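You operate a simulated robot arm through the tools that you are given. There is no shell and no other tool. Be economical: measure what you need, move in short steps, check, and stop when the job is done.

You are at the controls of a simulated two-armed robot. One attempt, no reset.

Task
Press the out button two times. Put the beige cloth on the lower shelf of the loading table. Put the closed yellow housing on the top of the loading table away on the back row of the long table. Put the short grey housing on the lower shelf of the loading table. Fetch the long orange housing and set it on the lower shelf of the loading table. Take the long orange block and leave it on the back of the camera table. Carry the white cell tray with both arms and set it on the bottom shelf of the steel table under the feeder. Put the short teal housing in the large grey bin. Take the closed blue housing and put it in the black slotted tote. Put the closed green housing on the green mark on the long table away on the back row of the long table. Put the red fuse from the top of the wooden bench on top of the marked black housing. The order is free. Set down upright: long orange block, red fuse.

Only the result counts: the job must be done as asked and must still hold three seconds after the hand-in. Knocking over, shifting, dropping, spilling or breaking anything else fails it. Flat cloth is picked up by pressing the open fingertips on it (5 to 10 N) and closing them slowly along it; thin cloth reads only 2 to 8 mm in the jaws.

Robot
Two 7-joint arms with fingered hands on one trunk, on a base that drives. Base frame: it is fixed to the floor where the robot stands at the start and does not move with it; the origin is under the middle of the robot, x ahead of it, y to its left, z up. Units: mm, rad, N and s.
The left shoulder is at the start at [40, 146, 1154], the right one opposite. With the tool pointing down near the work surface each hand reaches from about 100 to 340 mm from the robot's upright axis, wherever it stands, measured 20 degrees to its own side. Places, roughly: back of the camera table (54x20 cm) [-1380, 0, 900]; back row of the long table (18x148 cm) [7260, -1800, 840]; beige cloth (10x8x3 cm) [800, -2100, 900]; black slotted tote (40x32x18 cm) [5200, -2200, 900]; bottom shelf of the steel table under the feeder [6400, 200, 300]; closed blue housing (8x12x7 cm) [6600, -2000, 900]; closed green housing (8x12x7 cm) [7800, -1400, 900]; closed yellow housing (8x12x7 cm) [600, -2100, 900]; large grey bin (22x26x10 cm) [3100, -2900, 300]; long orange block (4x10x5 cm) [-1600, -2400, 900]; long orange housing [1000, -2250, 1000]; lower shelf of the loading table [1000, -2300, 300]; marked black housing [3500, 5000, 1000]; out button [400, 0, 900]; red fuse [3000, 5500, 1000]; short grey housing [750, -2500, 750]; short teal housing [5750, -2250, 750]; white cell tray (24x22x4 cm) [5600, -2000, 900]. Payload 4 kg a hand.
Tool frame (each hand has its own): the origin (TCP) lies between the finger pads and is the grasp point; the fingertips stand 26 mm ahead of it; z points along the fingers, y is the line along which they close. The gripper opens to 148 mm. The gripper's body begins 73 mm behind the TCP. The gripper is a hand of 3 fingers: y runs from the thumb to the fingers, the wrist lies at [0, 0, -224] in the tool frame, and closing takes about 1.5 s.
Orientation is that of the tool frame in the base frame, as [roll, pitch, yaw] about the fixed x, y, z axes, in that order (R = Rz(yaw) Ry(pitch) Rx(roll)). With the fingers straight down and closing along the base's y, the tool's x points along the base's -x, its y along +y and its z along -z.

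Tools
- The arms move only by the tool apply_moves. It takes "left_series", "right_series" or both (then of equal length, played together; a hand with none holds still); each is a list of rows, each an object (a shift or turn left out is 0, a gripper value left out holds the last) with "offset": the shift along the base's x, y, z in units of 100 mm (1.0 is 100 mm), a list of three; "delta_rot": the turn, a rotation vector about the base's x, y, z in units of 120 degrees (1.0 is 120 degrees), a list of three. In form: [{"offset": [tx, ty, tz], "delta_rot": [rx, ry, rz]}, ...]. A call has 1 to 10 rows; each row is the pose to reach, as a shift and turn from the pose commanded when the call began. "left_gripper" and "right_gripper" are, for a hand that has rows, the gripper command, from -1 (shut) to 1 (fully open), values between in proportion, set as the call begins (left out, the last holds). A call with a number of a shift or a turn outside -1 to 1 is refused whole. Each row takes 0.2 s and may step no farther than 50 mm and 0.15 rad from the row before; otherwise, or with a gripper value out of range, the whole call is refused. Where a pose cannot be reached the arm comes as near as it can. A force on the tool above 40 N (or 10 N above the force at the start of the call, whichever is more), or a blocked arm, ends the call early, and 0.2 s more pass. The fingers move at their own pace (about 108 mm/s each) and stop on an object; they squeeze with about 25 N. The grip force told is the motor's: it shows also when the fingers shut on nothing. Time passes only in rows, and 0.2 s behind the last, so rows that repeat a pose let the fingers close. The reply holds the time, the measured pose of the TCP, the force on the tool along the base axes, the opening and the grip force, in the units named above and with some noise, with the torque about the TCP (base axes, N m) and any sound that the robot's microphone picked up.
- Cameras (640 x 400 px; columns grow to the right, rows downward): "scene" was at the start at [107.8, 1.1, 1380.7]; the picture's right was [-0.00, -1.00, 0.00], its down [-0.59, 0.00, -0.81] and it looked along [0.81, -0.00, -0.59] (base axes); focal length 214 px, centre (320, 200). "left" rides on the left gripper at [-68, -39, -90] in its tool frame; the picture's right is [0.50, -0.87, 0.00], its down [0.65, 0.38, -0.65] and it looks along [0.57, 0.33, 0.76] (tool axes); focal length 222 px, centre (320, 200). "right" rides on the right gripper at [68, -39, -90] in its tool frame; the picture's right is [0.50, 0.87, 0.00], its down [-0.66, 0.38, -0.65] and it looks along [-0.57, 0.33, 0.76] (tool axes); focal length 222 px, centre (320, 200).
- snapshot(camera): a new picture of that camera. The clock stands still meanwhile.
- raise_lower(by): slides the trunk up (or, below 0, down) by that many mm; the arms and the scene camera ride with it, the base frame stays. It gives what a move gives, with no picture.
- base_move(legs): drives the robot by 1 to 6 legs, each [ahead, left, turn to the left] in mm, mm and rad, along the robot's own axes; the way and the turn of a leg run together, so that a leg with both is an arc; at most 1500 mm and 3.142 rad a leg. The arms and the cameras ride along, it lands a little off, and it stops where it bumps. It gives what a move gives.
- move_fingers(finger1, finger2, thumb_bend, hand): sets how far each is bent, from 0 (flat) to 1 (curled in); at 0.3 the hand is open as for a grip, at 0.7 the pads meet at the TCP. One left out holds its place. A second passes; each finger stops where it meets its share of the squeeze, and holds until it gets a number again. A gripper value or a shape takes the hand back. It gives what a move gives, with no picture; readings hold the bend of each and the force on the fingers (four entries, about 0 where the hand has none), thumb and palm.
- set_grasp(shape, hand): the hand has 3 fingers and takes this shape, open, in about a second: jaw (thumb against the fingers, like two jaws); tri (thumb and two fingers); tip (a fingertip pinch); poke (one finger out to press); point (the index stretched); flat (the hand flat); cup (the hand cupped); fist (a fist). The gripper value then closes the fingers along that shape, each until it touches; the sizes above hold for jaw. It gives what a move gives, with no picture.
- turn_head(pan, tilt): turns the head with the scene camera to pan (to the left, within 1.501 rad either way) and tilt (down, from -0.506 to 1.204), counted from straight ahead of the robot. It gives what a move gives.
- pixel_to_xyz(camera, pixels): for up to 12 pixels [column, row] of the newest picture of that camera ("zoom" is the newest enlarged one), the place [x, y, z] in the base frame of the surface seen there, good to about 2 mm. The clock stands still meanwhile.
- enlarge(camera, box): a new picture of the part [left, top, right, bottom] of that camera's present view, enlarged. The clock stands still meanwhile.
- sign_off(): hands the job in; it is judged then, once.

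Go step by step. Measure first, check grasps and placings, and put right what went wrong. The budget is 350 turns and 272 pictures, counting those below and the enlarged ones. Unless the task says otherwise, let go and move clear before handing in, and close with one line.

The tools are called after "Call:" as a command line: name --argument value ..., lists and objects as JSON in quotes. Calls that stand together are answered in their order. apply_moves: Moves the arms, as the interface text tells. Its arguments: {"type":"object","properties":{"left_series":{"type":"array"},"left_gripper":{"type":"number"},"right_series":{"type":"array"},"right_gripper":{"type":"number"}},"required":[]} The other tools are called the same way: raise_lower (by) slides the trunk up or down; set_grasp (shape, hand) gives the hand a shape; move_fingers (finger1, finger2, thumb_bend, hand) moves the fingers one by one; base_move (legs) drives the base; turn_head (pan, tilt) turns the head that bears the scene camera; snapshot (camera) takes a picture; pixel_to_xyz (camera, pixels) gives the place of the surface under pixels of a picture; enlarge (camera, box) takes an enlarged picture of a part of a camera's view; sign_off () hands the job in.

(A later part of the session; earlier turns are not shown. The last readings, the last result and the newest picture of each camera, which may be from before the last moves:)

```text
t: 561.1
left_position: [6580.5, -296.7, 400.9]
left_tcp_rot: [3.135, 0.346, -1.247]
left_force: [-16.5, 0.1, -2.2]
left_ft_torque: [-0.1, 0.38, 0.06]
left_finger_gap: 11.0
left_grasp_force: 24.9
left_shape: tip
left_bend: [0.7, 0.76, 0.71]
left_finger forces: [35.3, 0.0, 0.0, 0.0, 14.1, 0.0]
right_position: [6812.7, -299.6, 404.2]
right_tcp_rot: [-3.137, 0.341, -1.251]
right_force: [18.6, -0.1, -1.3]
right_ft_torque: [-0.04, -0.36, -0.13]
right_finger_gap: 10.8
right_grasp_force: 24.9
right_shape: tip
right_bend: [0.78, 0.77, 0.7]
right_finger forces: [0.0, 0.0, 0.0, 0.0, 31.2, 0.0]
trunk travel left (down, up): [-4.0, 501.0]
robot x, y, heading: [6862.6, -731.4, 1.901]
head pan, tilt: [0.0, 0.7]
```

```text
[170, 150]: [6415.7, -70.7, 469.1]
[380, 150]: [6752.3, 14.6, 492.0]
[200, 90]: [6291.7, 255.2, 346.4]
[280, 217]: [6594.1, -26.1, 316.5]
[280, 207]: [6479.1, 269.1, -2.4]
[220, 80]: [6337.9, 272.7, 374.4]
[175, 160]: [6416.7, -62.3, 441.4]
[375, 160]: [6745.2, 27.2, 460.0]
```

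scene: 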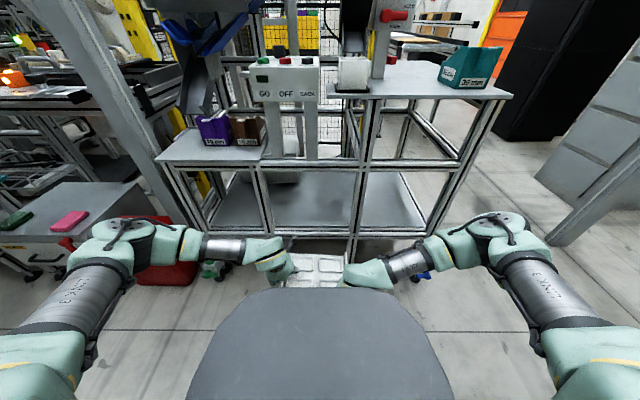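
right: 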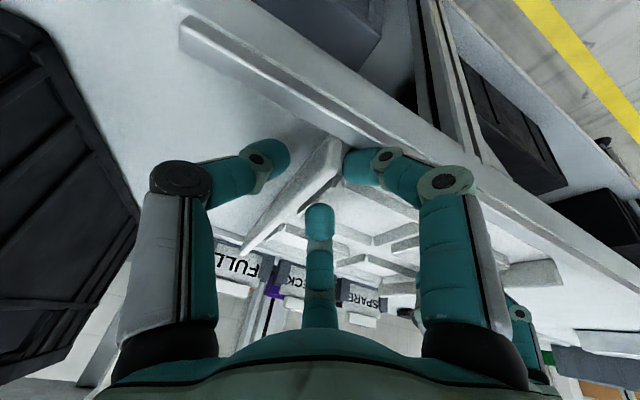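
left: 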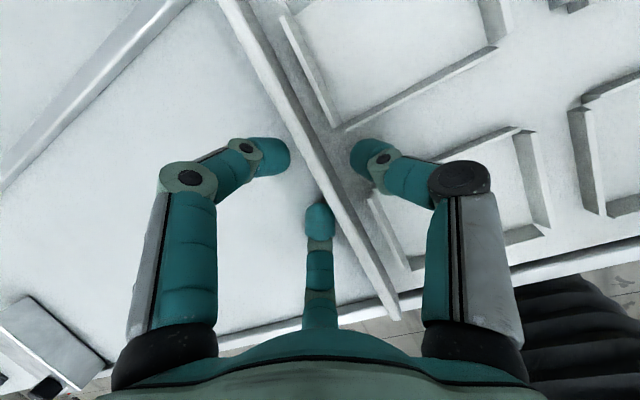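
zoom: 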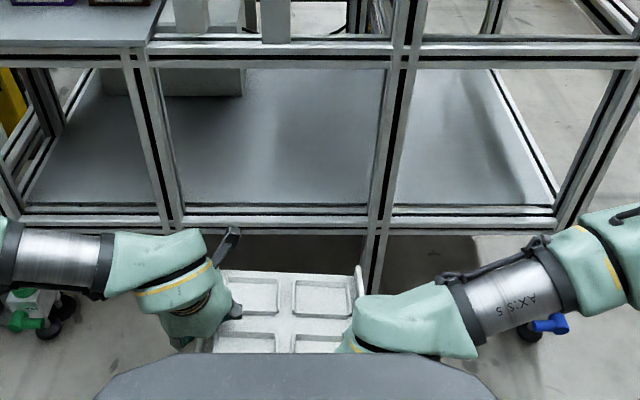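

The tray is skewed ~0.06 rad and 8 mm too far left for the left hand body. I rotate the base +0.06 and shift 40 mm right, then lower to just above shelf height.

Call:
base_move --legs '[[0, -40, 0.06]]'

Call:
apply_moves --left_series '[{"offset": [0, 0, -0.1]}, {"offset": [0, 0, -0.22]}]' --right_series '[{"offset": [0, 0, -0.1]}, {"offset": [0, 0, -0.24]}]'

Call:
enlarge --camera "scene" --box '[200, 150, 460, 300]'

Call:
snapshot --camera "left"

```text
t: 562.0
left_position: [6593.6, -298.1, 401.1]
left_tcp_rot: [3.135, 0.349, -1.188]
left_force: [-21.1, -1.1, -1.4]
left_ft_torque: [-0.16, 0.44, 0.04]
left_finger_gap: 10.8
left_grasp_force: 25.0
left_shape: tip
left_bend: [0.7, 0.76, 0.71]
left_finger forces: [36.4, 0.0, 0.0, 0.0, 12.5, 0.0]
right_position: [6825.8, -289.1, 404.0]
right_tcp_rot: [-3.138, 0.34, -1.191]
right_force: [21.3, 1.1, -0.8]
right_ft_torque: [-0.03, -0.4, -0.2]
right_finger_gap: 10.7
right_grasp_force: 25.5
right_shape: tip
right_bend: [0.78, 0.77, 0.7]
right_finger forces: [0.0, 0.0, 0.0, 0.0, 33.0, 0.0]
trunk travel left (down, up): [-4.0, 501.0]
robot x, y, heading: [6907.3, -717.7, 1.96]
head pan, tilt: [0.0, 0.7]
```

```text
t: 562.6
left_position: [6591.6, -298.8, 379.0]
left_tcp_rot: [3.131, 0.349, -1.185]
left_force: [-13.0, -1.3, -2.9]
left_ft_torque: [-0.09, 0.33, 0.02]
left_finger_gap: 11.3
left_grasp_force: 25.1
left_shape: tip
left_bend: [0.7, 0.76, 0.71]
left_finger forces: [33.3, 0.1, 0.0, 0.1, 15.2, 0.1]
right_position: [6825.0, -286.5, 379.3]
right_tcp_rot: [-3.134, 0.33, -1.191]
right_force: [13.4, 1.8, -0.1]
right_ft_torque: [-0.02, -0.19, -0.07]
right_finger_gap: 10.7
right_grasp_force: 24.6
right_shape: tip
right_bend: [0.78, 0.77, 0.7]
right_finger forces: [0.1, 0.1, 0.1, 0.0, 29.1, 0.0]
right hand out of reach, approached as far as the arm can: row 2
trunk travel left (down, up): [-4.0, 501.0]
robot x, y, heading: [6899.3, -716.2, 1.958]
head pan, tilt: [0.0, 0.7]
```

```text
2.46 times, centred on (330, 225) of scene
```

zoom: 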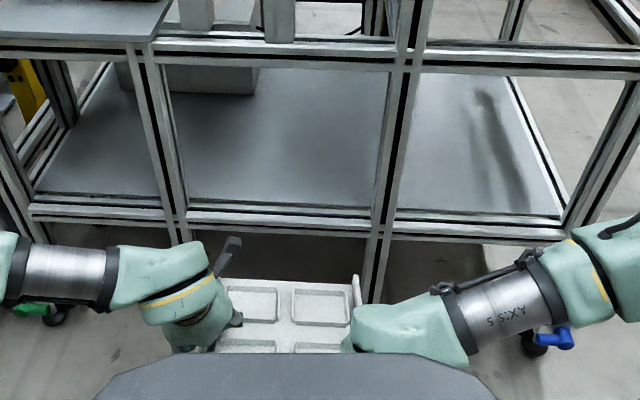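

```text
62 pictures are left
```

left: 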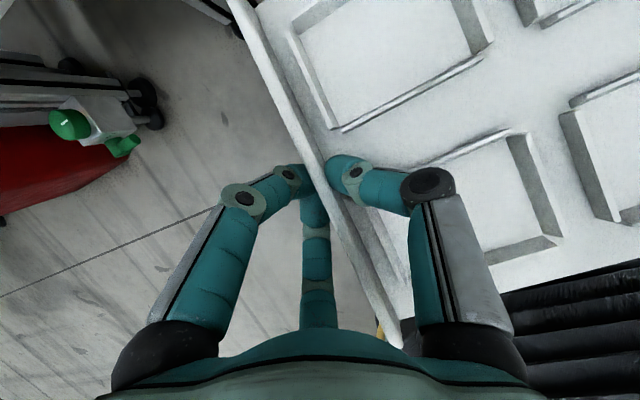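

Alignment is good now. The right arm is near a joint limit, so I extend both hands 60 mm forward (also re-tightening a little) instead of relying on the base only.

Call:
apply_moves --left_series '[{"offset": [0.014, 0.005, 0]}, {"offset": [-0.06, 0.19, 0]}, {"offset": [-0.135, 0.375, 0]}, {"offset": [-0.21, 0.56, 0]}]' --right_series '[{"offset": [-0.014, -0.005, 0]}, {"offset": [-0.09, 0.18, 0]}, {"offset": [-0.165, 0.365, 0]}, {"offset": [-0.24, 0.55, 0]}]'

Call:
base_move --legs '[[150, -8, 0]]'

Call:
snapshot --camera "scene"

Call:
snapshot --camera "left"

```text
t: 563.6
left_position: [6570.8, -243.5, 379.3]
left_tcp_rot: [3.133, 0.348, -1.184]
left_force: [-23.4, -1.7, -1.7]
left_ft_torque: [-0.09, 0.48, 0.12]
left_finger_gap: 10.5
left_grasp_force: 25.5
left_shape: tip
left_bend: [0.7, 0.76, 0.71]
left_finger forces: [37.6, 0.1, 0.1, 0.0, 11.6, 0.0]
right_position: [6799.9, -232.1, 377.6]
right_tcp_rot: [-3.132, 0.339, -1.192]
right_force: [23.1, 1.3, -1.6]
right_ft_torque: [-0.01, -0.43, -0.19]
right_finger_gap: 10.8
right_grasp_force: 25.3
right_shape: tip
right_bend: [0.78, 0.77, 0.69]
right_finger forces: [0.1, 0.0, 0.0, 0.0, 33.7, 0.1]
trunk travel left (down, up): [-4.0, 501.0]
robot x, y, heading: [6903.2, -715.1, 1.964]
head pan, tilt: [0.0, 0.7]
```

```text
t: 564.7
left_position: [6544.4, -177.8, 377.0]
left_tcp_rot: [3.125, 0.345, -1.18]
left_force: [-3.1, 0.0, -2.4]
left_ft_torque: [-0.04, 0.14, -0.06]
left_finger_gap: 11.9
left_grasp_force: 25.1
left_shape: tip
left_bend: [0.7, 0.76, 0.72]
left_finger forces: [0.0, 0.0, 0.1, 0.1, 20.7, 0.0]
right_position: [6778.6, -173.5, 375.1]
right_tcp_rot: [-3.134, 0.318, -1.191]
right_force: [4.2, -2.1, 0.2]
right_ft_torque: [-0.09, 0.03, -0.01]
right_finger_gap: 11.5
right_grasp_force: 24.9
right_shape: tip
right_bend: [0.79, 0.77, 0.69]
right_finger forces: [41.3, 0.0, 0.0, 0.0, 23.7, 0.1]
trunk travel left (down, up): [-4.0, 501.0]
robot x, y, heading: [6879.5, -653.4, 1.956]
head pan, tilt: [0.0, 0.7]
stopped in leg 1: the force on the tool passed its limit at 49 N (the readings are from after the stop); the commanded pose is now the measured one
```

```text
61 pictures are left
```

scene: 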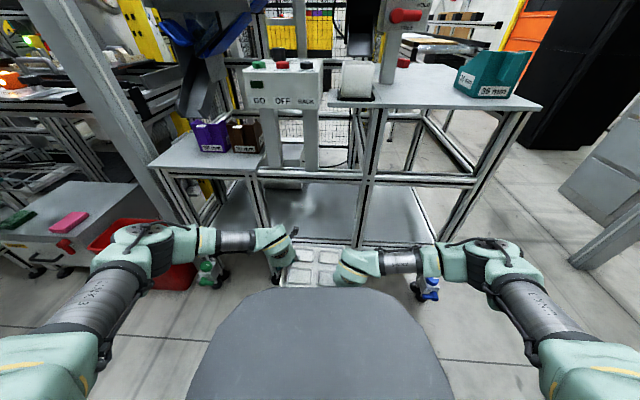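

```text
60 pictures are left
```

left: 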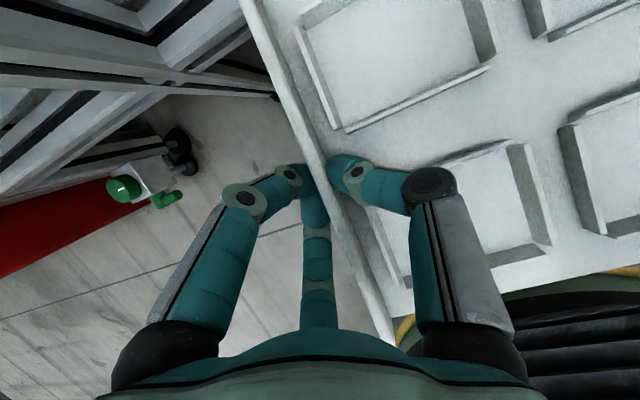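

The tray's far edge touched something at the leg plane. I zoom to see whether it's a leg or the shelf rim.

Call:
enlarge --camera "scene" --box '[240, 190, 420, 300]'

Call:
snapshot --camera "right"

Call:
pixel_to_xyz --camera "zoom" --pixels '[[395, 200], [375, 190], [395, 225], [420, 190], [260, 198], [320, 195], [140, 190], [170, 230]]'

```text
3.56 times, centred on (330, 245) of scene
```

zoom: 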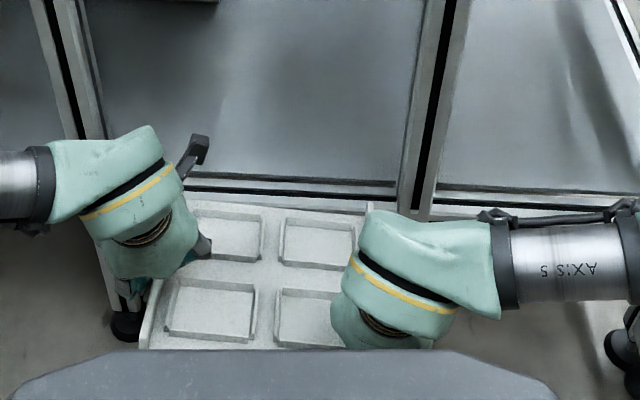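

```text
58 pictures are left
```

right: 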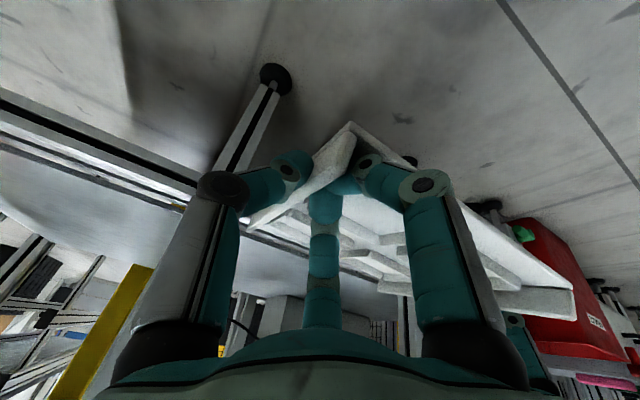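

```text
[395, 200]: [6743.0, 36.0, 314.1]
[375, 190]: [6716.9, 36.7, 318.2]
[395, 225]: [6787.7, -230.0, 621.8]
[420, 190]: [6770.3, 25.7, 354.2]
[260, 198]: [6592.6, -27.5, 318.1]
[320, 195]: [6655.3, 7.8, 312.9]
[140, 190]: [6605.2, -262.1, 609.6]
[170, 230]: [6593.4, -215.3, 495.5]
```

Call:
pixel_to_xyz --camera "zoom" --pixels '[[250, 208], [330, 213], [365, 206], [195, 204], [230, 212], [300, 250], [200, 345], [160, 330], [215, 235]]'

```text
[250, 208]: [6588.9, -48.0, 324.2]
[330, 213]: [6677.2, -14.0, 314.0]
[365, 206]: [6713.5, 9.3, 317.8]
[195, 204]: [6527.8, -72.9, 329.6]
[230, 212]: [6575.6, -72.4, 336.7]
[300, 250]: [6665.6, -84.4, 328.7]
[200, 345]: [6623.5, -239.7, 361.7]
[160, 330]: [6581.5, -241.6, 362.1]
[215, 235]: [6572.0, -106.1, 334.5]
```

The tray's far edge has sagged ~25 mm and butts against the shelf rim. I back off 20 mm, re-tighten, and raise 30 mm.

Call:
base_move --legs '[[-20, 0, 0]]'

Call:
apply_moves --left_series '[{"offset": [0.014, 0.005, 0]}, {"offset": [0.028, 0.01, 0]}, {"offset": [0.028, 0.01, 0.15]}, {"offset": [0.028, 0.01, 0.3]}]' --right_series '[{"offset": [-0.014, -0.005, 0]}, {"offset": [-0.028, -0.01, 0]}, {"offset": [-0.028, -0.01, 0.15]}, {"offset": [-0.028, -0.01, 0.32]}]'

Call:
enlarge --camera "scene" --box '[240, 190, 420, 300]'

Call:
pixel_to_xyz --camera "zoom" --pixels '[[250, 218], [330, 223], [365, 216], [195, 214], [230, 222], [290, 222], [290, 228], [230, 340], [300, 340]]'

```text
t: 565.5
left_position: [6551.4, -196.8, 379.2]
left_tcp_rot: [3.125, 0.347, -1.18]
left_force: [-8.7, -0.9, -2.2]
left_ft_torque: [-0.02, 0.22, -0.03]
left_finger_gap: 11.8
left_grasp_force: 25.0
left_shape: tip
left_bend: [0.7, 0.76, 0.72]
left_finger forces: [31.6, 0.1, 0.0, 0.0, 18.8, 0.0]
right_position: [6785.8, -193.5, 376.1]
right_tcp_rot: [-3.136, 0.32, -1.193]
right_force: [7.0, 0.1, -0.3]
right_ft_torque: [-0.09, -0.02, 0.02]
right_finger_gap: 11.3
right_grasp_force: 25.0
right_shape: tip
right_bend: [0.79, 0.77, 0.69]
right_finger forces: [43.3, 0.0, 0.0, 0.0, 25.9, 0.0]
trunk travel left (down, up): [-4.0, 501.0]
robot x, y, heading: [6885.9, -670.1, 1.959]
head pan, tilt: [0.0, 0.7]
```

```text
t: 566.5
left_position: [6552.6, -195.0, 408.8]
left_tcp_rot: [3.125, 0.347, -1.18]
left_force: [-17.9, -0.1, -2.8]
left_ft_torque: [-0.09, 0.36, -0.02]
left_finger_gap: 11.2
left_grasp_force: 25.2
left_shape: tip
left_bend: [0.7, 0.76, 0.72]
left_finger forces: [36.1, 0.0, 0.1, 0.0, 13.7, 0.0]
right_position: [6782.4, -193.2, 406.1]
right_tcp_rot: [-3.132, 0.316, -1.195]
right_force: [18.5, -0.2, -0.8]
right_ft_torque: [-0.02, -0.22, -0.06]
right_finger_gap: 11.0
right_grasp_force: 25.0
right_shape: tip
right_bend: [0.79, 0.77, 0.69]
right_finger forces: [44.4, 0.0, 0.0, 0.0, 31.2, 0.0]
trunk travel left (down, up): [-4.0, 501.0]
robot x, y, heading: [6887.3, -668.0, 1.958]
head pan, tilt: [0.0, 0.7]
```

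```text
3.56 times, centred on (330, 245) of scene
```

zoom: 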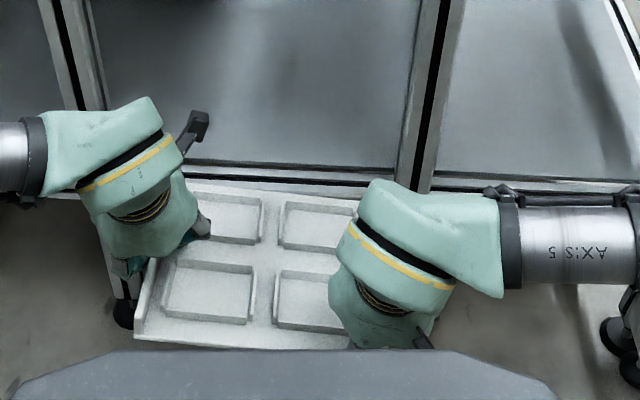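

```text
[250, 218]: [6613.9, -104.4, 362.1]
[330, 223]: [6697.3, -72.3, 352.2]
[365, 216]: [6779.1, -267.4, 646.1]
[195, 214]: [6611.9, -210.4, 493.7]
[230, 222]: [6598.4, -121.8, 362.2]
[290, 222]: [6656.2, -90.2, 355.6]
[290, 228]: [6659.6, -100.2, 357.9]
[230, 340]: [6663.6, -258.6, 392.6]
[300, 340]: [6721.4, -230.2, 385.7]
```

The far edge is now ~20 mm above the shelf and parallel to it. Advance 95 mm carefully.

Call:
base_move --legs '[[95, -5, 0]]'

Call:
snapshot --camera "scene"

Call:
enlarge --camera "scene" --box '[240, 180, 420, 300]'

```text
t: 567.6
left_position: [6519.1, -102.8, 408.3]
left_tcp_rot: [3.124, 0.346, -1.177]
left_force: [-22.0, -0.8, -2.5]
left_ft_torque: [-0.07, 0.41, 0.09]
left_finger_gap: 11.0
left_grasp_force: 25.6
left_shape: tip
left_bend: [0.7, 0.76, 0.72]
left_finger forces: [37.2, 0.0, 0.1, 0.1, 12.5, 0.1]
right_position: [6748.8, -102.6, 405.4]
right_tcp_rot: [-3.133, 0.316, -1.19]
right_force: [21.4, 0.5, -0.9]
right_ft_torque: [-0.07, -0.31, -0.13]
right_finger_gap: 11.1
right_grasp_force: 25.8
right_shape: tip
right_bend: [0.78, 0.77, 0.69]
right_finger forces: [41.5, 0.0, 0.1, 0.0, 32.6, 0.0]
trunk travel left (down, up): [-4.0, 501.0]
robot x, y, heading: [6856.0, -577.5, 1.963]
head pan, tilt: [0.0, 0.7]
```

```text
56 pictures are left
```

scene: 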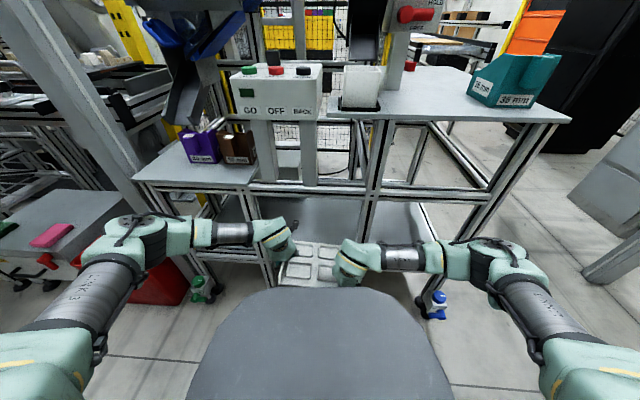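

```text
3.33 times, centred on (330, 240) of scene
```

zoom: 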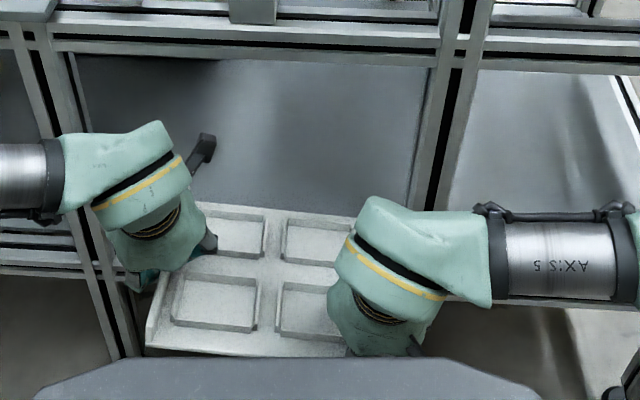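

The far half is over the shelf. The left forearm would meet the left leg soon, so I advance only 50 mm more, then set the tray down and finish by pushing with the right hand.

Call:
base_move --legs '[[50, -3, 0]]'

Call:
apply_moves --left_series '[{"offset": [0, 0, -0.1]}, {"offset": [0, 0, -0.2]}, {"offset": [0, 0, -0.28]}]' --right_series '[{"offset": [0, 0, -0.1]}, {"offset": [0, 0, -0.2]}, {"offset": [0, 0, -0.28]}]'

Call:
enlarge --camera "scene" --box '[240, 180, 420, 300]'

```text
t: 568.5
left_position: [6499.9, -58.4, 406.5]
left_tcp_rot: [3.122, 0.345, -1.172]
left_force: [-13.4, -0.9, -2.9]
left_ft_torque: [-0.04, 0.32, -0.03]
left_finger_gap: 11.3
left_grasp_force: 25.3
left_shape: tip
left_bend: [0.7, 0.76, 0.72]
left_finger forces: [34.0, 0.0, 0.0, 0.0, 15.5, 0.1]
right_position: [6732.6, -55.0, 406.7]
right_tcp_rot: [-3.131, 0.314, -1.189]
right_force: [13.5, 0.3, 0.1]
right_ft_torque: [-0.06, -0.16, -0.08]
right_finger_gap: 10.8
right_grasp_force: 25.1
right_shape: tip
right_bend: [0.78, 0.77, 0.69]
right_finger forces: [40.1, 0.1, 0.1, 0.0, 28.6, 0.0]
trunk travel left (down, up): [-4.0, 501.0]
robot x, y, heading: [6837.1, -534.1, 1.966]
head pan, tilt: [0.0, 0.7]
```

```text
t: 569.3
left_position: [6500.9, -59.6, 379.5]
left_tcp_rot: [3.123, 0.347, -1.174]
left_force: [-3.7, -0.8, -1.6]
left_ft_torque: [0.08, 0.15, -0.01]
left_finger_gap: 11.6
left_grasp_force: 25.3
left_shape: tip
left_bend: [0.7, 0.76, 0.72]
left_finger forces: [30.8, 0.0, 0.0, 0.0, 20.5, 0.0]
right_position: [6735.0, -55.8, 376.1]
right_tcp_rot: [-3.13, 0.313, -1.19]
right_force: [4.4, 1.4, -0.2]
right_ft_torque: [0.11, -0.05, -0.09]
right_finger_gap: 10.6
right_grasp_force: 25.8
right_shape: tip
right_bend: [0.78, 0.77, 0.69]
right_finger forces: [0.0, 0.1, 0.1, 0.0, 24.0, 0.0]
trunk travel left (down, up): [-4.0, 501.0]
robot x, y, heading: [6841.2, -531.6, 1.963]
head pan, tilt: [0.0, 0.7]
```

```text
3.33 times, centred on (330, 240) of scene
```

zoom: 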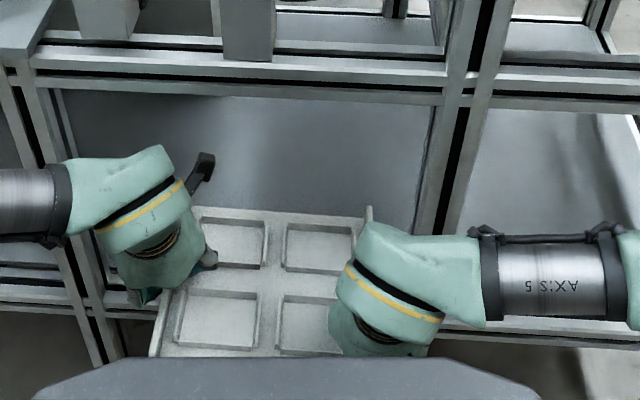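

The far end rests on the shelf. I tighten slightly and lower the near end until the tray is flat.

Call:
apply_moves --left_series '[{"offset": [0.014, 0.005, 0]}, {"offset": [0.014, 0.005, -0.07]}, {"offset": [0.014, 0.005, -0.13]}, {"offset": [0.014, 0.005, -0.17]}]' --right_series '[{"offset": [-0.014, -0.005, 0]}, {"offset": [-0.014, -0.005, -0.06]}, {"offset": [-0.014, -0.005, -0.11]}, {"offset": [-0.014, -0.005, -0.14]}]'

Call:
enlarge --camera "scene" --box '[240, 180, 420, 300]'

Call:
pixel_to_xyz --camera "zoom" --pixels '[[235, 240], [310, 245], [215, 320], [300, 330], [370, 210], [280, 213], [200, 210], [155, 352], [260, 350]]'

```text
t: 570.3
left_position: [6499.6, -58.6, 363.8]
left_tcp_rot: [3.121, 0.35, -1.171]
left_force: [-12.8, -0.4, -1.0]
left_ft_torque: [0.16, 0.3, 0.0]
left_finger_gap: 11.9
left_grasp_force: 24.8
left_shape: tip
left_bend: [0.7, 0.76, 0.72]
left_finger forces: [34.8, 0.1, 0.0, 0.0, 17.3, 0.1]
right_position: [6732.8, -56.1, 363.3]
right_tcp_rot: [-3.129, 0.314, -1.191]
right_force: [13.2, -0.5, 3.0]
right_ft_torque: [0.12, -0.29, -0.15]
right_finger_gap: 10.5
right_grasp_force: 24.9
right_shape: tip
right_bend: [0.78, 0.77, 0.69]
right_finger forces: [0.0, 0.0, 0.0, 0.0, 30.3, 0.1]
trunk travel left (down, up): [-4.0, 501.0]
robot x, y, heading: [6840.9, -528.1, 1.968]
head pan, tilt: [0.0, 0.7]
```

```text
3.33 times, centred on (330, 240) of scene
```

zoom: 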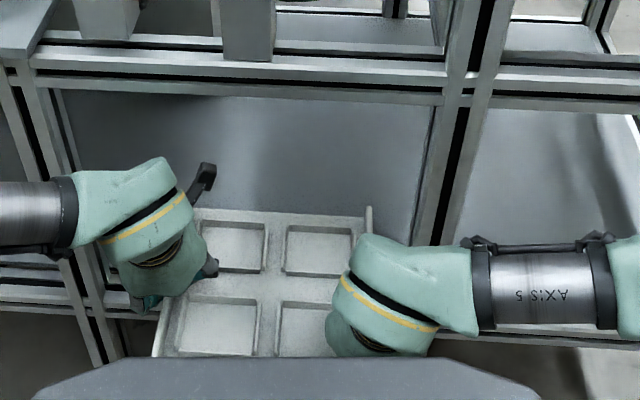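

```text
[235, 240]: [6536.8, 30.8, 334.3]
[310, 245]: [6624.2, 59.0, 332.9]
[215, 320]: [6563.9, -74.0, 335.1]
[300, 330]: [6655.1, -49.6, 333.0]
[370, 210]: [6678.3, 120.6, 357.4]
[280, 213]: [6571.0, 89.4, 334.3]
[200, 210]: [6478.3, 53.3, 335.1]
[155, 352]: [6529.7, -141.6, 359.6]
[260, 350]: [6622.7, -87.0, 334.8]
```

The tray lies flat on the shelf edge zone (V 2077–2285), its centre just at the rim. I push it further in with both hands, gently.

Call:
apply_moves --left_series '[{"offset": [-0.03, 0.09, 0]}, {"offset": [-0.066, 0.19, 0]}, {"offset": [-0.1, 0.28, 0]}]' --right_series '[{"offset": [-0.03, 0.09, 0]}, {"offset": [-0.066, 0.19, 0]}, {"offset": [-0.1, 0.28, 0]}]'

Call:
enlarge --camera "scene" --box '[220, 160, 420, 300]'

```text
t: 571.1
left_position: [6491.5, -31.9, 365.3]
left_tcp_rot: [3.123, 0.348, -1.172]
left_force: [-15.2, -0.8, -1.7]
left_ft_torque: [0.12, 0.28, 0.0]
left_finger_gap: 11.4
left_grasp_force: 24.9
left_shape: tip
left_bend: [0.7, 0.75, 0.72]
left_finger forces: [35.8, 0.1, 0.0, 0.1, 16.1, 0.0]
right_position: [6723.4, -27.7, 363.3]
right_tcp_rot: [-3.129, 0.315, -1.19]
right_force: [16.4, 0.4, -0.1]
right_ft_torque: [0.16, -0.34, -0.18]
right_finger_gap: 10.8
right_grasp_force: 25.3
right_shape: tip
right_bend: [0.78, 0.77, 0.69]
right_finger forces: [0.1, 0.0, 0.0, 0.0, 31.0, 0.0]
trunk travel left (down, up): [-4.0, 501.0]
robot x, y, heading: [6839.0, -529.1, 1.965]
head pan, tilt: [0.0, 0.7]
```

```text
2.86 times, centred on (320, 230) of scene
```

zoom: 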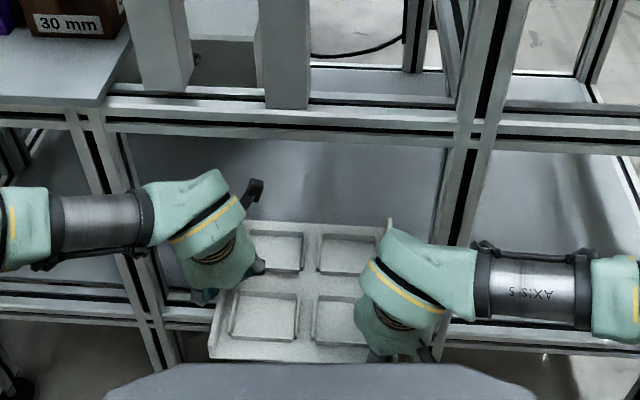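

28 mm gained without resistance (centre now ~25 mm inside). Another 18 mm.

Call:
apply_moves --left_series '[{"offset": [-0.02, 0.06, 0]}, {"offset": [-0.04, 0.12, 0]}, {"offset": [-0.06, 0.17, 0]}]' --right_series '[{"offset": [-0.02, 0.06, 0]}, {"offset": [-0.04, 0.12, 0]}, {"offset": [-0.06, 0.17, 0]}]'

Call:
snapshot --camera "left"

```text
t: 571.9
left_position: [6485.5, -14.7, 365.3]
left_tcp_rot: [3.123, 0.349, -1.171]
left_force: [-17.2, -0.7, -1.3]
left_ft_torque: [0.08, 0.37, 0.0]
left_finger_gap: 11.4
left_grasp_force: 25.0
left_shape: tip
left_bend: [0.7, 0.75, 0.72]
left_finger forces: [36.5, 0.0, 0.0, 0.1, 15.0, 0.1]
right_position: [6715.5, -10.9, 364.0]
right_tcp_rot: [-3.129, 0.313, -1.193]
right_force: [18.7, -0.5, 2.4]
right_ft_torque: [0.13, -0.45, -0.2]
right_finger_gap: 10.7
right_grasp_force: 24.9
right_shape: tip
right_bend: [0.78, 0.77, 0.69]
right_finger forces: [0.0, 0.0, 0.0, 0.0, 32.4, 0.0]
trunk travel left (down, up): [-4.0, 501.0]
robot x, y, heading: [6838.8, -529.6, 1.961]
head pan, tilt: [0.0, 0.7]
```

```text
51 pictures are left
```

left: 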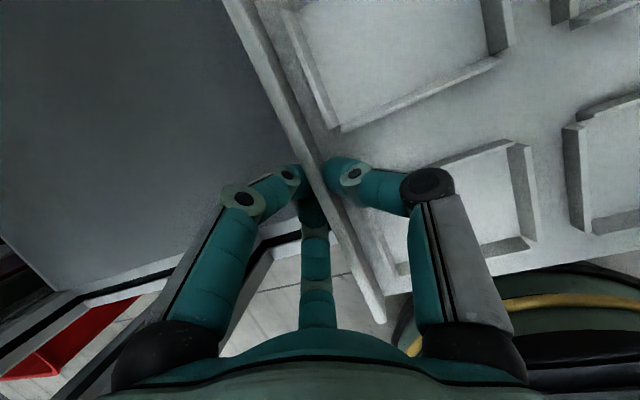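

Centre of the tray is now ~40 mm inside the rim: stable. Release both hands and lift clear.

Call:
apply_moves --left_series '[{"offset": [0, 0, 0]}, {"offset": [0, 0, 0]}, {"offset": [0, 0, 0]}]' --right_series '[{"offset": [0, 0, 0]}, {"offset": [0, 0, 0]}, {"offset": [0, 0, 0]}]' --left_gripper -0.5 --right_gripper -0.5

Call:
apply_moves --left_series '[{"offset": [0, 0, 0.15]}, {"offset": [0, 0, 0.35]}, {"offset": [0.1, -0.2, 0.5]}, {"offset": [0.25, -0.6, 0.5]}, {"offset": [0.33, -0.95, 0.5]}]' --right_series '[{"offset": [0, 0, 0.15]}, {"offset": [0, 0, 0.35]}, {"offset": [0.1, -0.2, 0.5]}, {"offset": [0.25, -0.6, 0.5]}, {"offset": [0.33, -0.95, 0.5]}]'

Call:
enlarge --camera "scene" --box '[220, 160, 420, 300]'

```text
t: 572.7
left_position: [6488.8, -13.7, 363.6]
left_tcp_rot: [3.126, 0.347, -1.175]
left_force: [-0.7, -0.6, -0.1]
left_ft_torque: [-0.01, 0.02, -0.03]
left_finger_gap: 36.9
left_grasp_force: 0.0
left_shape: tip
left_bend: [0.76, 0.76, 0.7]
left_finger forces: [0.0, 0.1, 0.0, 0.0, 0.0, 0.0]
right_position: [6713.5, -11.2, 365.3]
right_tcp_rot: [-3.133, 0.316, -1.19]
right_force: [-0.1, 0.8, 0.6]
right_ft_torque: [0.01, 0.02, -0.02]
right_finger_gap: 36.7
right_grasp_force: 0.0
right_shape: tip
right_bend: [0.77, 0.76, 0.7]
right_finger forces: [1.4, 0.0, 0.0, 0.0, 0.1, 0.1]
trunk travel left (down, up): [-4.0, 501.0]
robot x, y, heading: [6835.6, -531.8, 1.964]
head pan, tilt: [0.0, 0.7]
```

```text
t: 573.9
left_position: [6520.9, -109.9, 416.7]
left_tcp_rot: [3.122, 0.349, -1.171]
left_force: [-0.5, 0.2, 0.4]
left_ft_torque: [0.0, -0.05, 0.0]
left_finger_gap: 36.8
left_grasp_force: 0.1
left_shape: tip
left_bend: [0.76, 0.76, 0.7]
left_finger forces: [0.0, 0.0, 0.0, 0.1, 0.0, 0.1]
right_position: [6750.0, -107.4, 414.8]
right_tcp_rot: [-3.131, 0.314, -1.193]
right_force: [0.6, -0.6, 0.3]
right_ft_torque: [0.01, 0.0, 0.01]
right_finger_gap: 36.7
right_grasp_force: 0.0
right_shape: tip
right_bend: [0.76, 0.76, 0.7]
right_finger forces: [0.1, 0.1, 0.0, 0.0, 0.0, 0.0]
trunk travel left (down, up): [-4.0, 501.0]
robot x, y, heading: [6839.4, -530.2, 1.97]
head pan, tilt: [0.0, 0.7]
```

```text
2.86 times, centred on (320, 230) of scene
```

zoom: 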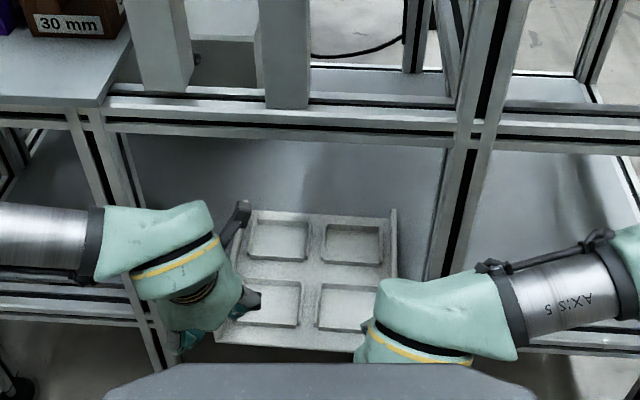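

The tray rests on the shelf. To seat it deeper I'll push both wall ends with closed fingers. First back the hands off, close them and lower to wall height.

Call:
apply_moves --left_series '[{"offset": [0.07, -0.2, 0]}, {"offset": [0.13, -0.4, 0]}, {"offset": [0.13, -0.4, -0.25]}, {"offset": [0.13, -0.4, -0.5]}]' --right_series '[{"offset": [0, 0, 0]}, {"offset": [0, 0, 0]}, {"offset": [0, 0, -0.25]}, {"offset": [0, 0, -0.5]}]' --left_gripper -1 --right_gripper -1

Call:
apply_moves --left_series '[{"offset": [0, 0, 0]}, {"offset": [-0.05, 0.14, 0]}, {"offset": [-0.1, 0.28, 0]}]' --right_series '[{"offset": [-0.11, 0.31, 0]}, {"offset": [-0.16, 0.45, 0]}, {"offset": [-0.21, 0.59, 0]}]'

Call:
snapshot --camera "left"

```text
t: 574.9
left_position: [6530.7, -148.4, 362.1]
left_tcp_rot: [3.123, 0.347, -1.172]
left_force: [0.3, 0.0, 0.2]
left_ft_torque: [-0.02, 0.01, 0.01]
left_finger_gap: 0.0
left_grasp_force: 24.6
left_shape: tip
left_bend: [0.7, 0.7, 0.7]
left_finger forces: [0.0, 0.0, 0.0, 0.1, 0.0, 0.0]
right_position: [6751.7, -107.9, 364.6]
right_tcp_rot: [-3.13, 0.314, -1.191]
right_force: [0.4, -0.4, 1.0]
right_ft_torque: [-0.01, 0.0, -0.04]
right_finger_gap: 0.1
right_grasp_force: 24.9
right_shape: tip
right_bend: [0.7, 0.7, 0.7]
right_finger forces: [0.0, 0.0, 0.0, 0.0, 0.0, 0.1]
trunk travel left (down, up): [-4.0, 501.0]
robot x, y, heading: [6835.4, -534.3, 1.962]
head pan, tilt: [0.0, 0.7]
```

```text
t: 575.7
left_position: [6522.2, -119.8, 363.6]
left_tcp_rot: [3.121, 0.348, -1.173]
left_force: [-0.9, 0.0, -0.4]
left_ft_torque: [0.01, 0.01, -0.01]
left_finger_gap: 0.1
left_grasp_force: 25.2
left_shape: tip
left_bend: [0.7, 0.7, 0.7]
left_finger forces: [0.0, 0.1, 0.0, 0.1, 0.0, 0.0]
right_position: [6727.9, -48.4, 364.1]
right_tcp_rot: [-3.132, 0.316, -1.19]
right_force: [0.9, -0.2, 0.5]
right_ft_torque: [-0.03, -0.04, 0.02]
right_finger_gap: 0.1
right_grasp_force: 25.2
right_shape: tip
right_bend: [0.7, 0.7, 0.7]
right_finger forces: [0.0, 0.1, 0.1, 0.1, 0.0, 0.1]
trunk travel left (down, up): [-4.0, 501.0]
robot x, y, heading: [6839.3, -533.1, 1.965]
head pan, tilt: [0.0, 0.7]
```

```text
49 pictures are left
```

left: 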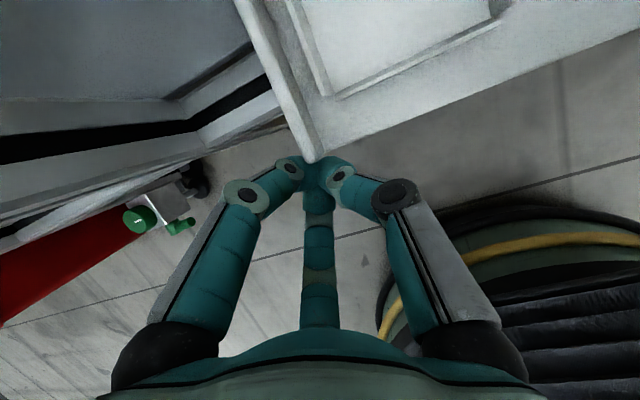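

Both fingertips are right at the wall ends. Push 42 mm together.

Call:
apply_moves --left_series '[{"offset": [-0.033, 0.094, 0]}, {"offset": [-0.066, 0.19, 0]}, {"offset": [-0.1, 0.29, 0]}, {"offset": [-0.138, 0.396, 0]}]' --right_series '[{"offset": [-0.033, 0.094, 0]}, {"offset": [-0.066, 0.19, 0]}, {"offset": [-0.1, 0.29, 0]}, {"offset": [-0.138, 0.396, 0]}]'

Call:
apply_moves --left_series '[{"offset": [0.07, -0.2, 0]}, {"offset": [0.14, -0.5, 0.2]}, {"offset": [0.25, -0.8, 0.6]}, {"offset": [0.3, -1.0, 1.0]}]' --right_series '[{"offset": [0.07, -0.2, 0]}, {"offset": [0.14, -0.5, 0.2]}, {"offset": [0.25, -0.8, 0.6]}, {"offset": [0.3, -1.0, 1.0]}]'

Call:
base_move --legs '[[-250, 0, 0]]'

Call:
snapshot --camera "scene"

```text
t: 576.7
left_position: [6509.4, -81.7, 364.2]
left_tcp_rot: [3.123, 0.345, -1.174]
left_force: [0.3, -0.4, -0.5]
left_ft_torque: [-0.01, -0.03, 0.0]
left_finger_gap: 0.0
left_grasp_force: 24.4
left_shape: tip
left_bend: [0.7, 0.7, 0.7]
left_finger forces: [0.1, 0.0, 0.0, 0.1, 0.1, 0.0]
right_position: [6714.7, -8.2, 363.1]
right_tcp_rot: [-3.13, 0.315, -1.19]
right_force: [-0.3, 0.0, -0.6]
right_ft_torque: [0.01, 0.01, 0.05]
right_finger_gap: 0.0
right_grasp_force: 24.7
right_shape: tip
right_bend: [0.7, 0.7, 0.7]
right_finger forces: [0.0, 0.0, 0.0, 0.0, 0.0, 0.0]
trunk travel left (down, up): [-4.0, 501.0]
robot x, y, heading: [6838.0, -533.8, 1.964]
head pan, tilt: [0.0, 0.7]
```

```text
refused: row 3 steps farther than a row can; nothing moved
```

```text
t: 578.5
left_position: [6608.3, -314.6, 363.4]
left_tcp_rot: [3.122, 0.347, -1.177]
left_force: [0.5, -0.1, -0.1]
left_ft_torque: [0.01, -0.02, 0.0]
left_finger_gap: 0.1
left_grasp_force: 25.2
left_shape: tip
left_bend: [0.7, 0.7, 0.7]
left_finger forces: [0.0, 0.0, 0.1, 0.0, 0.1, 0.1]
right_position: [6812.9, -243.0, 363.8]
right_tcp_rot: [-3.133, 0.316, -1.194]
right_force: [-0.6, 0.7, -0.4]
right_ft_torque: [0.02, -0.02, 0.0]
right_finger_gap: 0.0
right_grasp_force: 24.5
right_shape: tip
right_bend: [0.7, 0.7, 0.7]
right_finger forces: [0.0, 0.0, 0.1, 0.0, 0.1, 0.0]
trunk travel left (down, up): [-4.0, 501.0]
robot x, y, heading: [6937.1, -766.1, 1.966]
head pan, tilt: [0.0, 0.7]
```

```text
48 pictures are left
```

scene: 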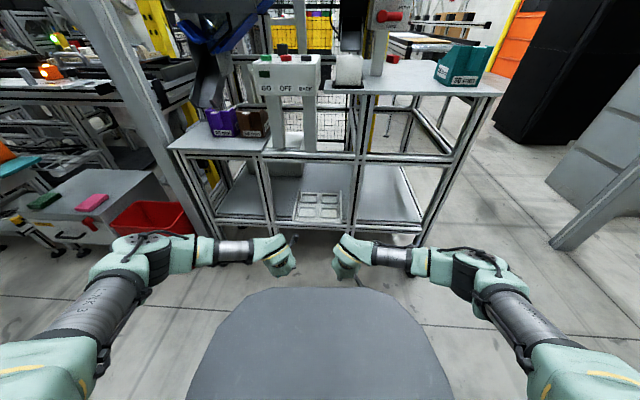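

The tray sits on the bottom shelf. Checking its final position.

Call:
pixel_to_xyz --camera "scene" --pixels '[[298, 218], [341, 222], [305, 195], [340, 195], [320, 219], [320, 222], [322, 205]]'

```text
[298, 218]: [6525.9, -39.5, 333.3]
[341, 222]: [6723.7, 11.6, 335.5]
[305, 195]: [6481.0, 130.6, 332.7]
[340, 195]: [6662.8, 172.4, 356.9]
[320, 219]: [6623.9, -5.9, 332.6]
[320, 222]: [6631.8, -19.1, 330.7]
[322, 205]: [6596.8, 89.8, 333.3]
```

The tray is well seated (front edge at V≈2200). Last job: the red fuse. I raise everything and look for a route north on the east side.

Call:
raise_lower --by 320

Call:
apply_moves --left_series '[{"offset": [0, 0, 0.4], "delta_rot": [0.05, 0.018, 0]}, {"offset": [0, 0, 0.8], "delta_rot": [0.105, 0.037, 0]}, {"offset": [0, 0, 1.0], "delta_rot": [0.157, 0.055, 0]}]' --right_series '[{"offset": [0, 0, 0.4], "delta_rot": [0.05, 0.018, 0]}, {"offset": [0, 0, 0.8], "delta_rot": [0.1, 0.036, 0]}, {"offset": [0, 0, 1.0], "delta_rot": [0.145, 0.05, 0]}]'

Call:
turn_head --pan -0.8 --tilt 0.35

Call:
snapshot --camera "scene"

```text
t: 581.7
left_position: [6607.4, -313.7, 682.4]
left_tcp_rot: [3.122, 0.348, -1.176]
left_force: [-0.5, -0.4, -0.3]
left_ft_torque: [0.0, 0.05, 0.02]
left_finger_gap: 0.0
left_grasp_force: 24.3
left_shape: tip
left_bend: [0.7, 0.7, 0.7]
left_finger forces: [0.0, 0.1, 0.0, 0.1, 0.0, 0.0]
right_position: [6813.4, -243.1, 681.5]
right_tcp_rot: [-3.131, 0.312, -1.194]
right_force: [0.1, -0.7, -0.4]
right_ft_torque: [0.0, -0.03, 0.04]
right_finger_gap: 0.0
right_grasp_force: 25.0
right_shape: tip
right_bend: [0.7, 0.7, 0.7]
right_finger forces: [0.0, 0.0, 0.0, 0.0, 0.0, 0.0]
trunk travel left (down, up): [-324.0, 181.0]
robot x, y, heading: [6936.7, -767.1, 1.96]
head pan, tilt: [0.0, 0.7]
```

```text
t: 582.5
left_position: [6604.6, -315.3, 762.4]
left_tcp_rot: [3.139, 0.581, -1.17]
left_force: [-0.3, 0.3, 0.4]
left_ft_torque: [0.02, 0.01, 0.02]
left_finger_gap: 0.2
left_grasp_force: 24.5
left_shape: tip
left_bend: [0.7, 0.7, 0.7]
left_finger forces: [0.0, 0.0, 0.1, 0.0, 0.0, 0.1]
left hand out of reach, approached as far as the arm can: row 3
right_position: [6801.0, -222.3, 799.0]
right_tcp_rot: [-3.107, 0.615, -1.179]
right_force: [0.1, 0.1, 0.2]
right_ft_torque: [0.0, -0.01, 0.0]
right_finger_gap: 0.1
right_grasp_force: 24.7
right_shape: tip
right_bend: [0.7, 0.7, 0.7]
right_finger forces: [0.1, 0.0, 0.0, 0.0, 0.0, 0.1]
right hand out of reach, approached as far as the arm can: row 3
trunk travel left (down, up): [-324.0, 181.0]
robot x, y, heading: [6937.6, -768.2, 1.966]
head pan, tilt: [0.0, 0.7]
```

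```text
t: 583.6
left_position: [6604.6, -314.7, 762.9]
left_tcp_rot: [3.138, 0.581, -1.17]
left_force: [0.3, -0.6, 0.4]
left_ft_torque: [-0.04, 0.01, 0.01]
left_finger_gap: 0.0
left_grasp_force: 24.7
left_shape: tip
left_bend: [0.7, 0.7, 0.7]
left_finger forces: [0.1, 0.0, 0.0, 0.0, 0.0, 0.0]
right_position: [6800.7, -221.4, 798.1]
right_tcp_rot: [-3.109, 0.613, -1.181]
right_force: [-0.3, -0.3, -0.4]
right_ft_torque: [-0.02, 0.01, -0.02]
right_finger_gap: 0.0
right_grasp_force: 25.6
right_shape: tip
right_bend: [0.7, 0.7, 0.7]
right_finger forces: [0.0, 0.0, 0.0, 0.0, 0.1, 0.0]
trunk travel left (down, up): [-324.0, 181.0]
robot x, y, heading: [6935.0, -766.8, 1.963]
head pan, tilt: [-0.799, 0.351]
```

```text
47 pictures are left
```

scene: 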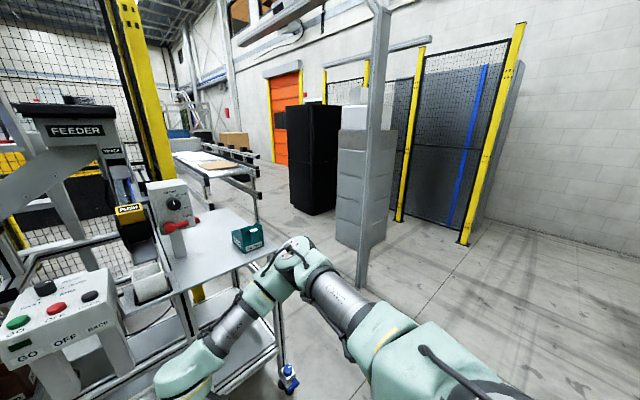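

I rotated the tilt the wrong way; I'll correct that. There is a passage between the roller table (230,175) and the black cabinet (315,160) toward the orange door. Measuring it.

Call:
pixel_to_xyz --camera "scene" --pixels '[[293, 205], [258, 222], [290, 163], [315, 212], [358, 285], [340, 238], [285, 380], [270, 165], [240, 150], [300, 240], [245, 135], [200, 140]]'

Call:
apply_moves --left_series '[{"offset": [0, 0, 0.2], "delta_rot": [-0.06, -0.025, 0]}, {"offset": [0, 0, 0.4], "delta_rot": [-0.12, -0.05, 0]}, {"offset": [0, 0, 0.6], "delta_rot": [-0.18, -0.075, 0]}, {"offset": [0, 0, 0.8], "delta_rot": [-0.24, -0.1, 0]}, {"offset": [0, 0, 1.0], "delta_rot": [-0.256, -0.106, 0]}]' --right_series '[{"offset": [0, 0, 0.2], "delta_rot": [-0.06, -0.025, 0]}, {"offset": [0, 0, 0.4], "delta_rot": [-0.12, -0.05, 0]}, {"offset": [0, 0, 0.6], "delta_rot": [-0.18, -0.075, 0]}, {"offset": [0, 0, 0.8], "delta_rot": [-0.24, -0.1, 0]}, {"offset": [0, 0, 1.0], "delta_rot": [-0.27, -0.112, 0]}]'

Call:
apply_moves --left_series '[{"offset": [0, 0, 0.45]}, {"offset": [0, 0, 0.9]}, {"offset": [0, 0, 1.0]}]' --right_series '[{"offset": [0, 0, 0.45]}, {"offset": [0, 0, 0.9]}, {"offset": [0, 0, 1.0]}]'

```text
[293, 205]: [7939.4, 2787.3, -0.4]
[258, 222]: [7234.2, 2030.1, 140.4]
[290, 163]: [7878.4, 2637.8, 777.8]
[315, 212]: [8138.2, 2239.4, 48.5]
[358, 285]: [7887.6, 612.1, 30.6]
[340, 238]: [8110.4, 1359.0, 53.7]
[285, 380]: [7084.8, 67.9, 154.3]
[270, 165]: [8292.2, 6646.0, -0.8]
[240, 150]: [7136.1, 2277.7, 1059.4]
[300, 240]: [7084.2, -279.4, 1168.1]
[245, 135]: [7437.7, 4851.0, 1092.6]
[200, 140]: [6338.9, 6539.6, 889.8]
```

```text
t: 584.8
left_position: [6607.3, -311.1, 863.0]
left_tcp_rot: [3.133, -0.002, -1.171]
left_force: [0.6, 0.7, -0.3]
left_ft_torque: [-0.04, 0.01, -0.02]
left_finger_gap: 0.0
left_grasp_force: 25.4
left_shape: tip
left_bend: [0.7, 0.7, 0.7]
left_finger forces: [0.0, 0.1, 0.0, 0.0, 0.0, 0.0]
right_position: [6800.5, -221.2, 896.6]
right_tcp_rot: [-3.112, 0.023, -1.184]
right_force: [-0.1, 0.3, -0.4]
right_ft_torque: [0.02, 0.01, 0.02]
right_finger_gap: 0.0
right_grasp_force: 24.6
right_shape: tip
right_bend: [0.7, 0.7, 0.7]
right_finger forces: [0.0, 0.0, 0.1, 0.1, 0.0, 0.0]
trunk travel left (down, up): [-324.0, 181.0]
robot x, y, heading: [6937.6, -767.3, 1.964]
head pan, tilt: [-0.799, 0.351]
```

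```text
t: 585.6
left_position: [6608.8, -313.6, 963.7]
left_tcp_rot: [3.133, -0.001, -1.171]
left_force: [0.4, 0.6, 0.1]
left_ft_torque: [-0.02, -0.02, 0.02]
left_finger_gap: 0.0
left_grasp_force: 25.1
left_shape: tip
left_bend: [0.7, 0.7, 0.7]
left_finger forces: [0.1, 0.1, 0.1, 0.1, 0.1, 0.1]
right_position: [6801.1, -221.6, 994.9]
right_tcp_rot: [-3.11, 0.022, -1.184]
right_force: [0.0, 0.0, 0.8]
right_ft_torque: [-0.04, -0.01, 0.01]
right_finger_gap: 0.0
right_grasp_force: 24.8
right_shape: tip
right_bend: [0.7, 0.7, 0.7]
right_finger forces: [0.0, 0.0, 0.0, 0.0, 0.1, 0.0]
trunk travel left (down, up): [-324.0, 181.0]
robot x, y, heading: [6934.2, -763.7, 1.963]
head pan, tilt: [-0.799, 0.351]
```

The east passage is too tight for the arms. I take the known west route: first back down the aisle.

Call:
base_move --legs '[[0, 0, 1.514], [1500, 200, 0], [1500, 0, 0], [1500, 0, 0], [1500, 0, 0], [1000, 0, 0]]'

```text
refused: leg 2 is longer than a leg can be; nothing moved
```

Call:
base_move --legs '[[0, 0, 1.514], [1480, 200, 0], [1500, 0, 0], [1500, 0, 0], [1500, 0, 0], [1000, 0, 0]]'

```text
t: 615.3
left_position: [1266.9, -2750.0, 961.4]
left_tcp_rot: [3.131, -0.003, 0.301]
left_force: [-0.6, 0.1, -0.8]
left_ft_torque: [0.02, -0.03, -0.04]
left_finger_gap: 0.0
left_grasp_force: 24.9
left_shape: tip
left_bend: [0.7, 0.7, 0.7]
left_finger forces: [0.0, 0.1, 0.1, 0.1, 0.0, 0.1]
right_position: [1192.8, -2549.4, 991.3]
right_tcp_rot: [-3.11, 0.016, 0.286]
right_force: [-0.2, -0.1, -0.4]
right_ft_torque: [0.04, -0.03, 0.04]
right_finger_gap: 0.0
right_grasp_force: 25.3
right_shape: tip
right_bend: [0.7, 0.7, 0.7]
right_finger forces: [0.0, 0.0, 0.0, 0.1, 0.1, 0.0]
trunk travel left (down, up): [-324.0, 181.0]
robot x, y, heading: [1751.4, -2472.6, -2.848]
head pan, tilt: [-0.799, 0.351]
stopped in leg 5: the robot was blocked; the commanded pose is now the measured one
```

Blocked: the drift brought the base to the loading table's far corner. I back away immediately and inspect.

Call:
base_move --legs '[[-120, 150, 0]]'

Call:
turn_head --pan -0.4 --tilt 0.6

Call:
snapshot --camera "scene"

```text
t: 616.9
left_position: [1425.2, -2856.3, 962.8]
left_tcp_rot: [3.131, 0.0, 0.297]
left_force: [0.1, 0.5, -0.8]
left_ft_torque: [-0.02, 0.0, 0.0]
left_finger_gap: 0.1
left_grasp_force: 25.0
left_shape: tip
left_bend: [0.7, 0.7, 0.7]
left_finger forces: [0.0, 0.0, 0.0, 0.1, 0.1, 0.1]
right_position: [1350.6, -2657.1, 992.4]
right_tcp_rot: [-3.11, 0.02, 0.283]
right_force: [0.0, -0.3, 0.7]
right_ft_torque: [0.0, 0.0, 0.02]
right_finger_gap: 0.3
right_grasp_force: 25.0
right_shape: tip
right_bend: [0.7, 0.7, 0.7]
right_finger forces: [0.1, 0.0, 0.0, 0.0, 0.0, 0.1]
trunk travel left (down, up): [-324.0, 181.0]
robot x, y, heading: [1908.6, -2582.0, -2.851]
head pan, tilt: [-0.799, 0.351]
```

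```text
t: 617.8
left_position: [1425.8, -2857.9, 963.4]
left_tcp_rot: [3.132, -0.002, 0.297]
left_force: [0.6, 0.1, 0.1]
left_ft_torque: [0.01, -0.01, 0.01]
left_finger_gap: 0.0
left_grasp_force: 25.2
left_shape: tip
left_bend: [0.7, 0.7, 0.7]
left_finger forces: [0.0, 0.0, 0.0, 0.1, 0.1, 0.0]
right_position: [1352.3, -2656.5, 993.0]
right_tcp_rot: [-3.107, 0.021, 0.283]
right_force: [-0.7, 0.0, 0.7]
right_ft_torque: [-0.02, 0.03, 0.0]
right_finger_gap: 0.0
right_grasp_force: 25.5
right_shape: tip
right_bend: [0.7, 0.7, 0.7]
right_finger forces: [0.0, 0.1, 0.0, 0.1, 0.1, 0.1]
trunk travel left (down, up): [-324.0, 181.0]
robot x, y, heading: [1909.3, -2582.4, -2.851]
head pan, tilt: [-0.4, 0.6]
```

```text
46 pictures are left
```

scene: 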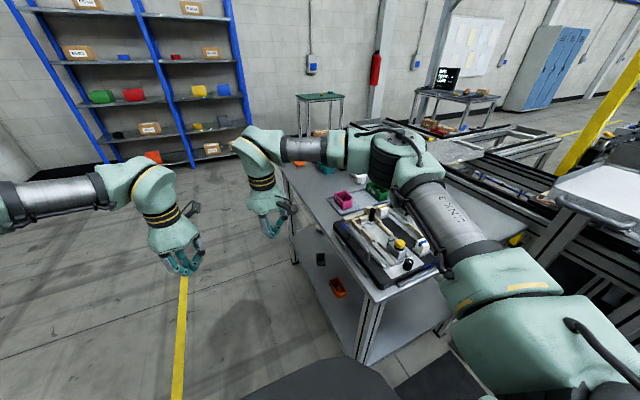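

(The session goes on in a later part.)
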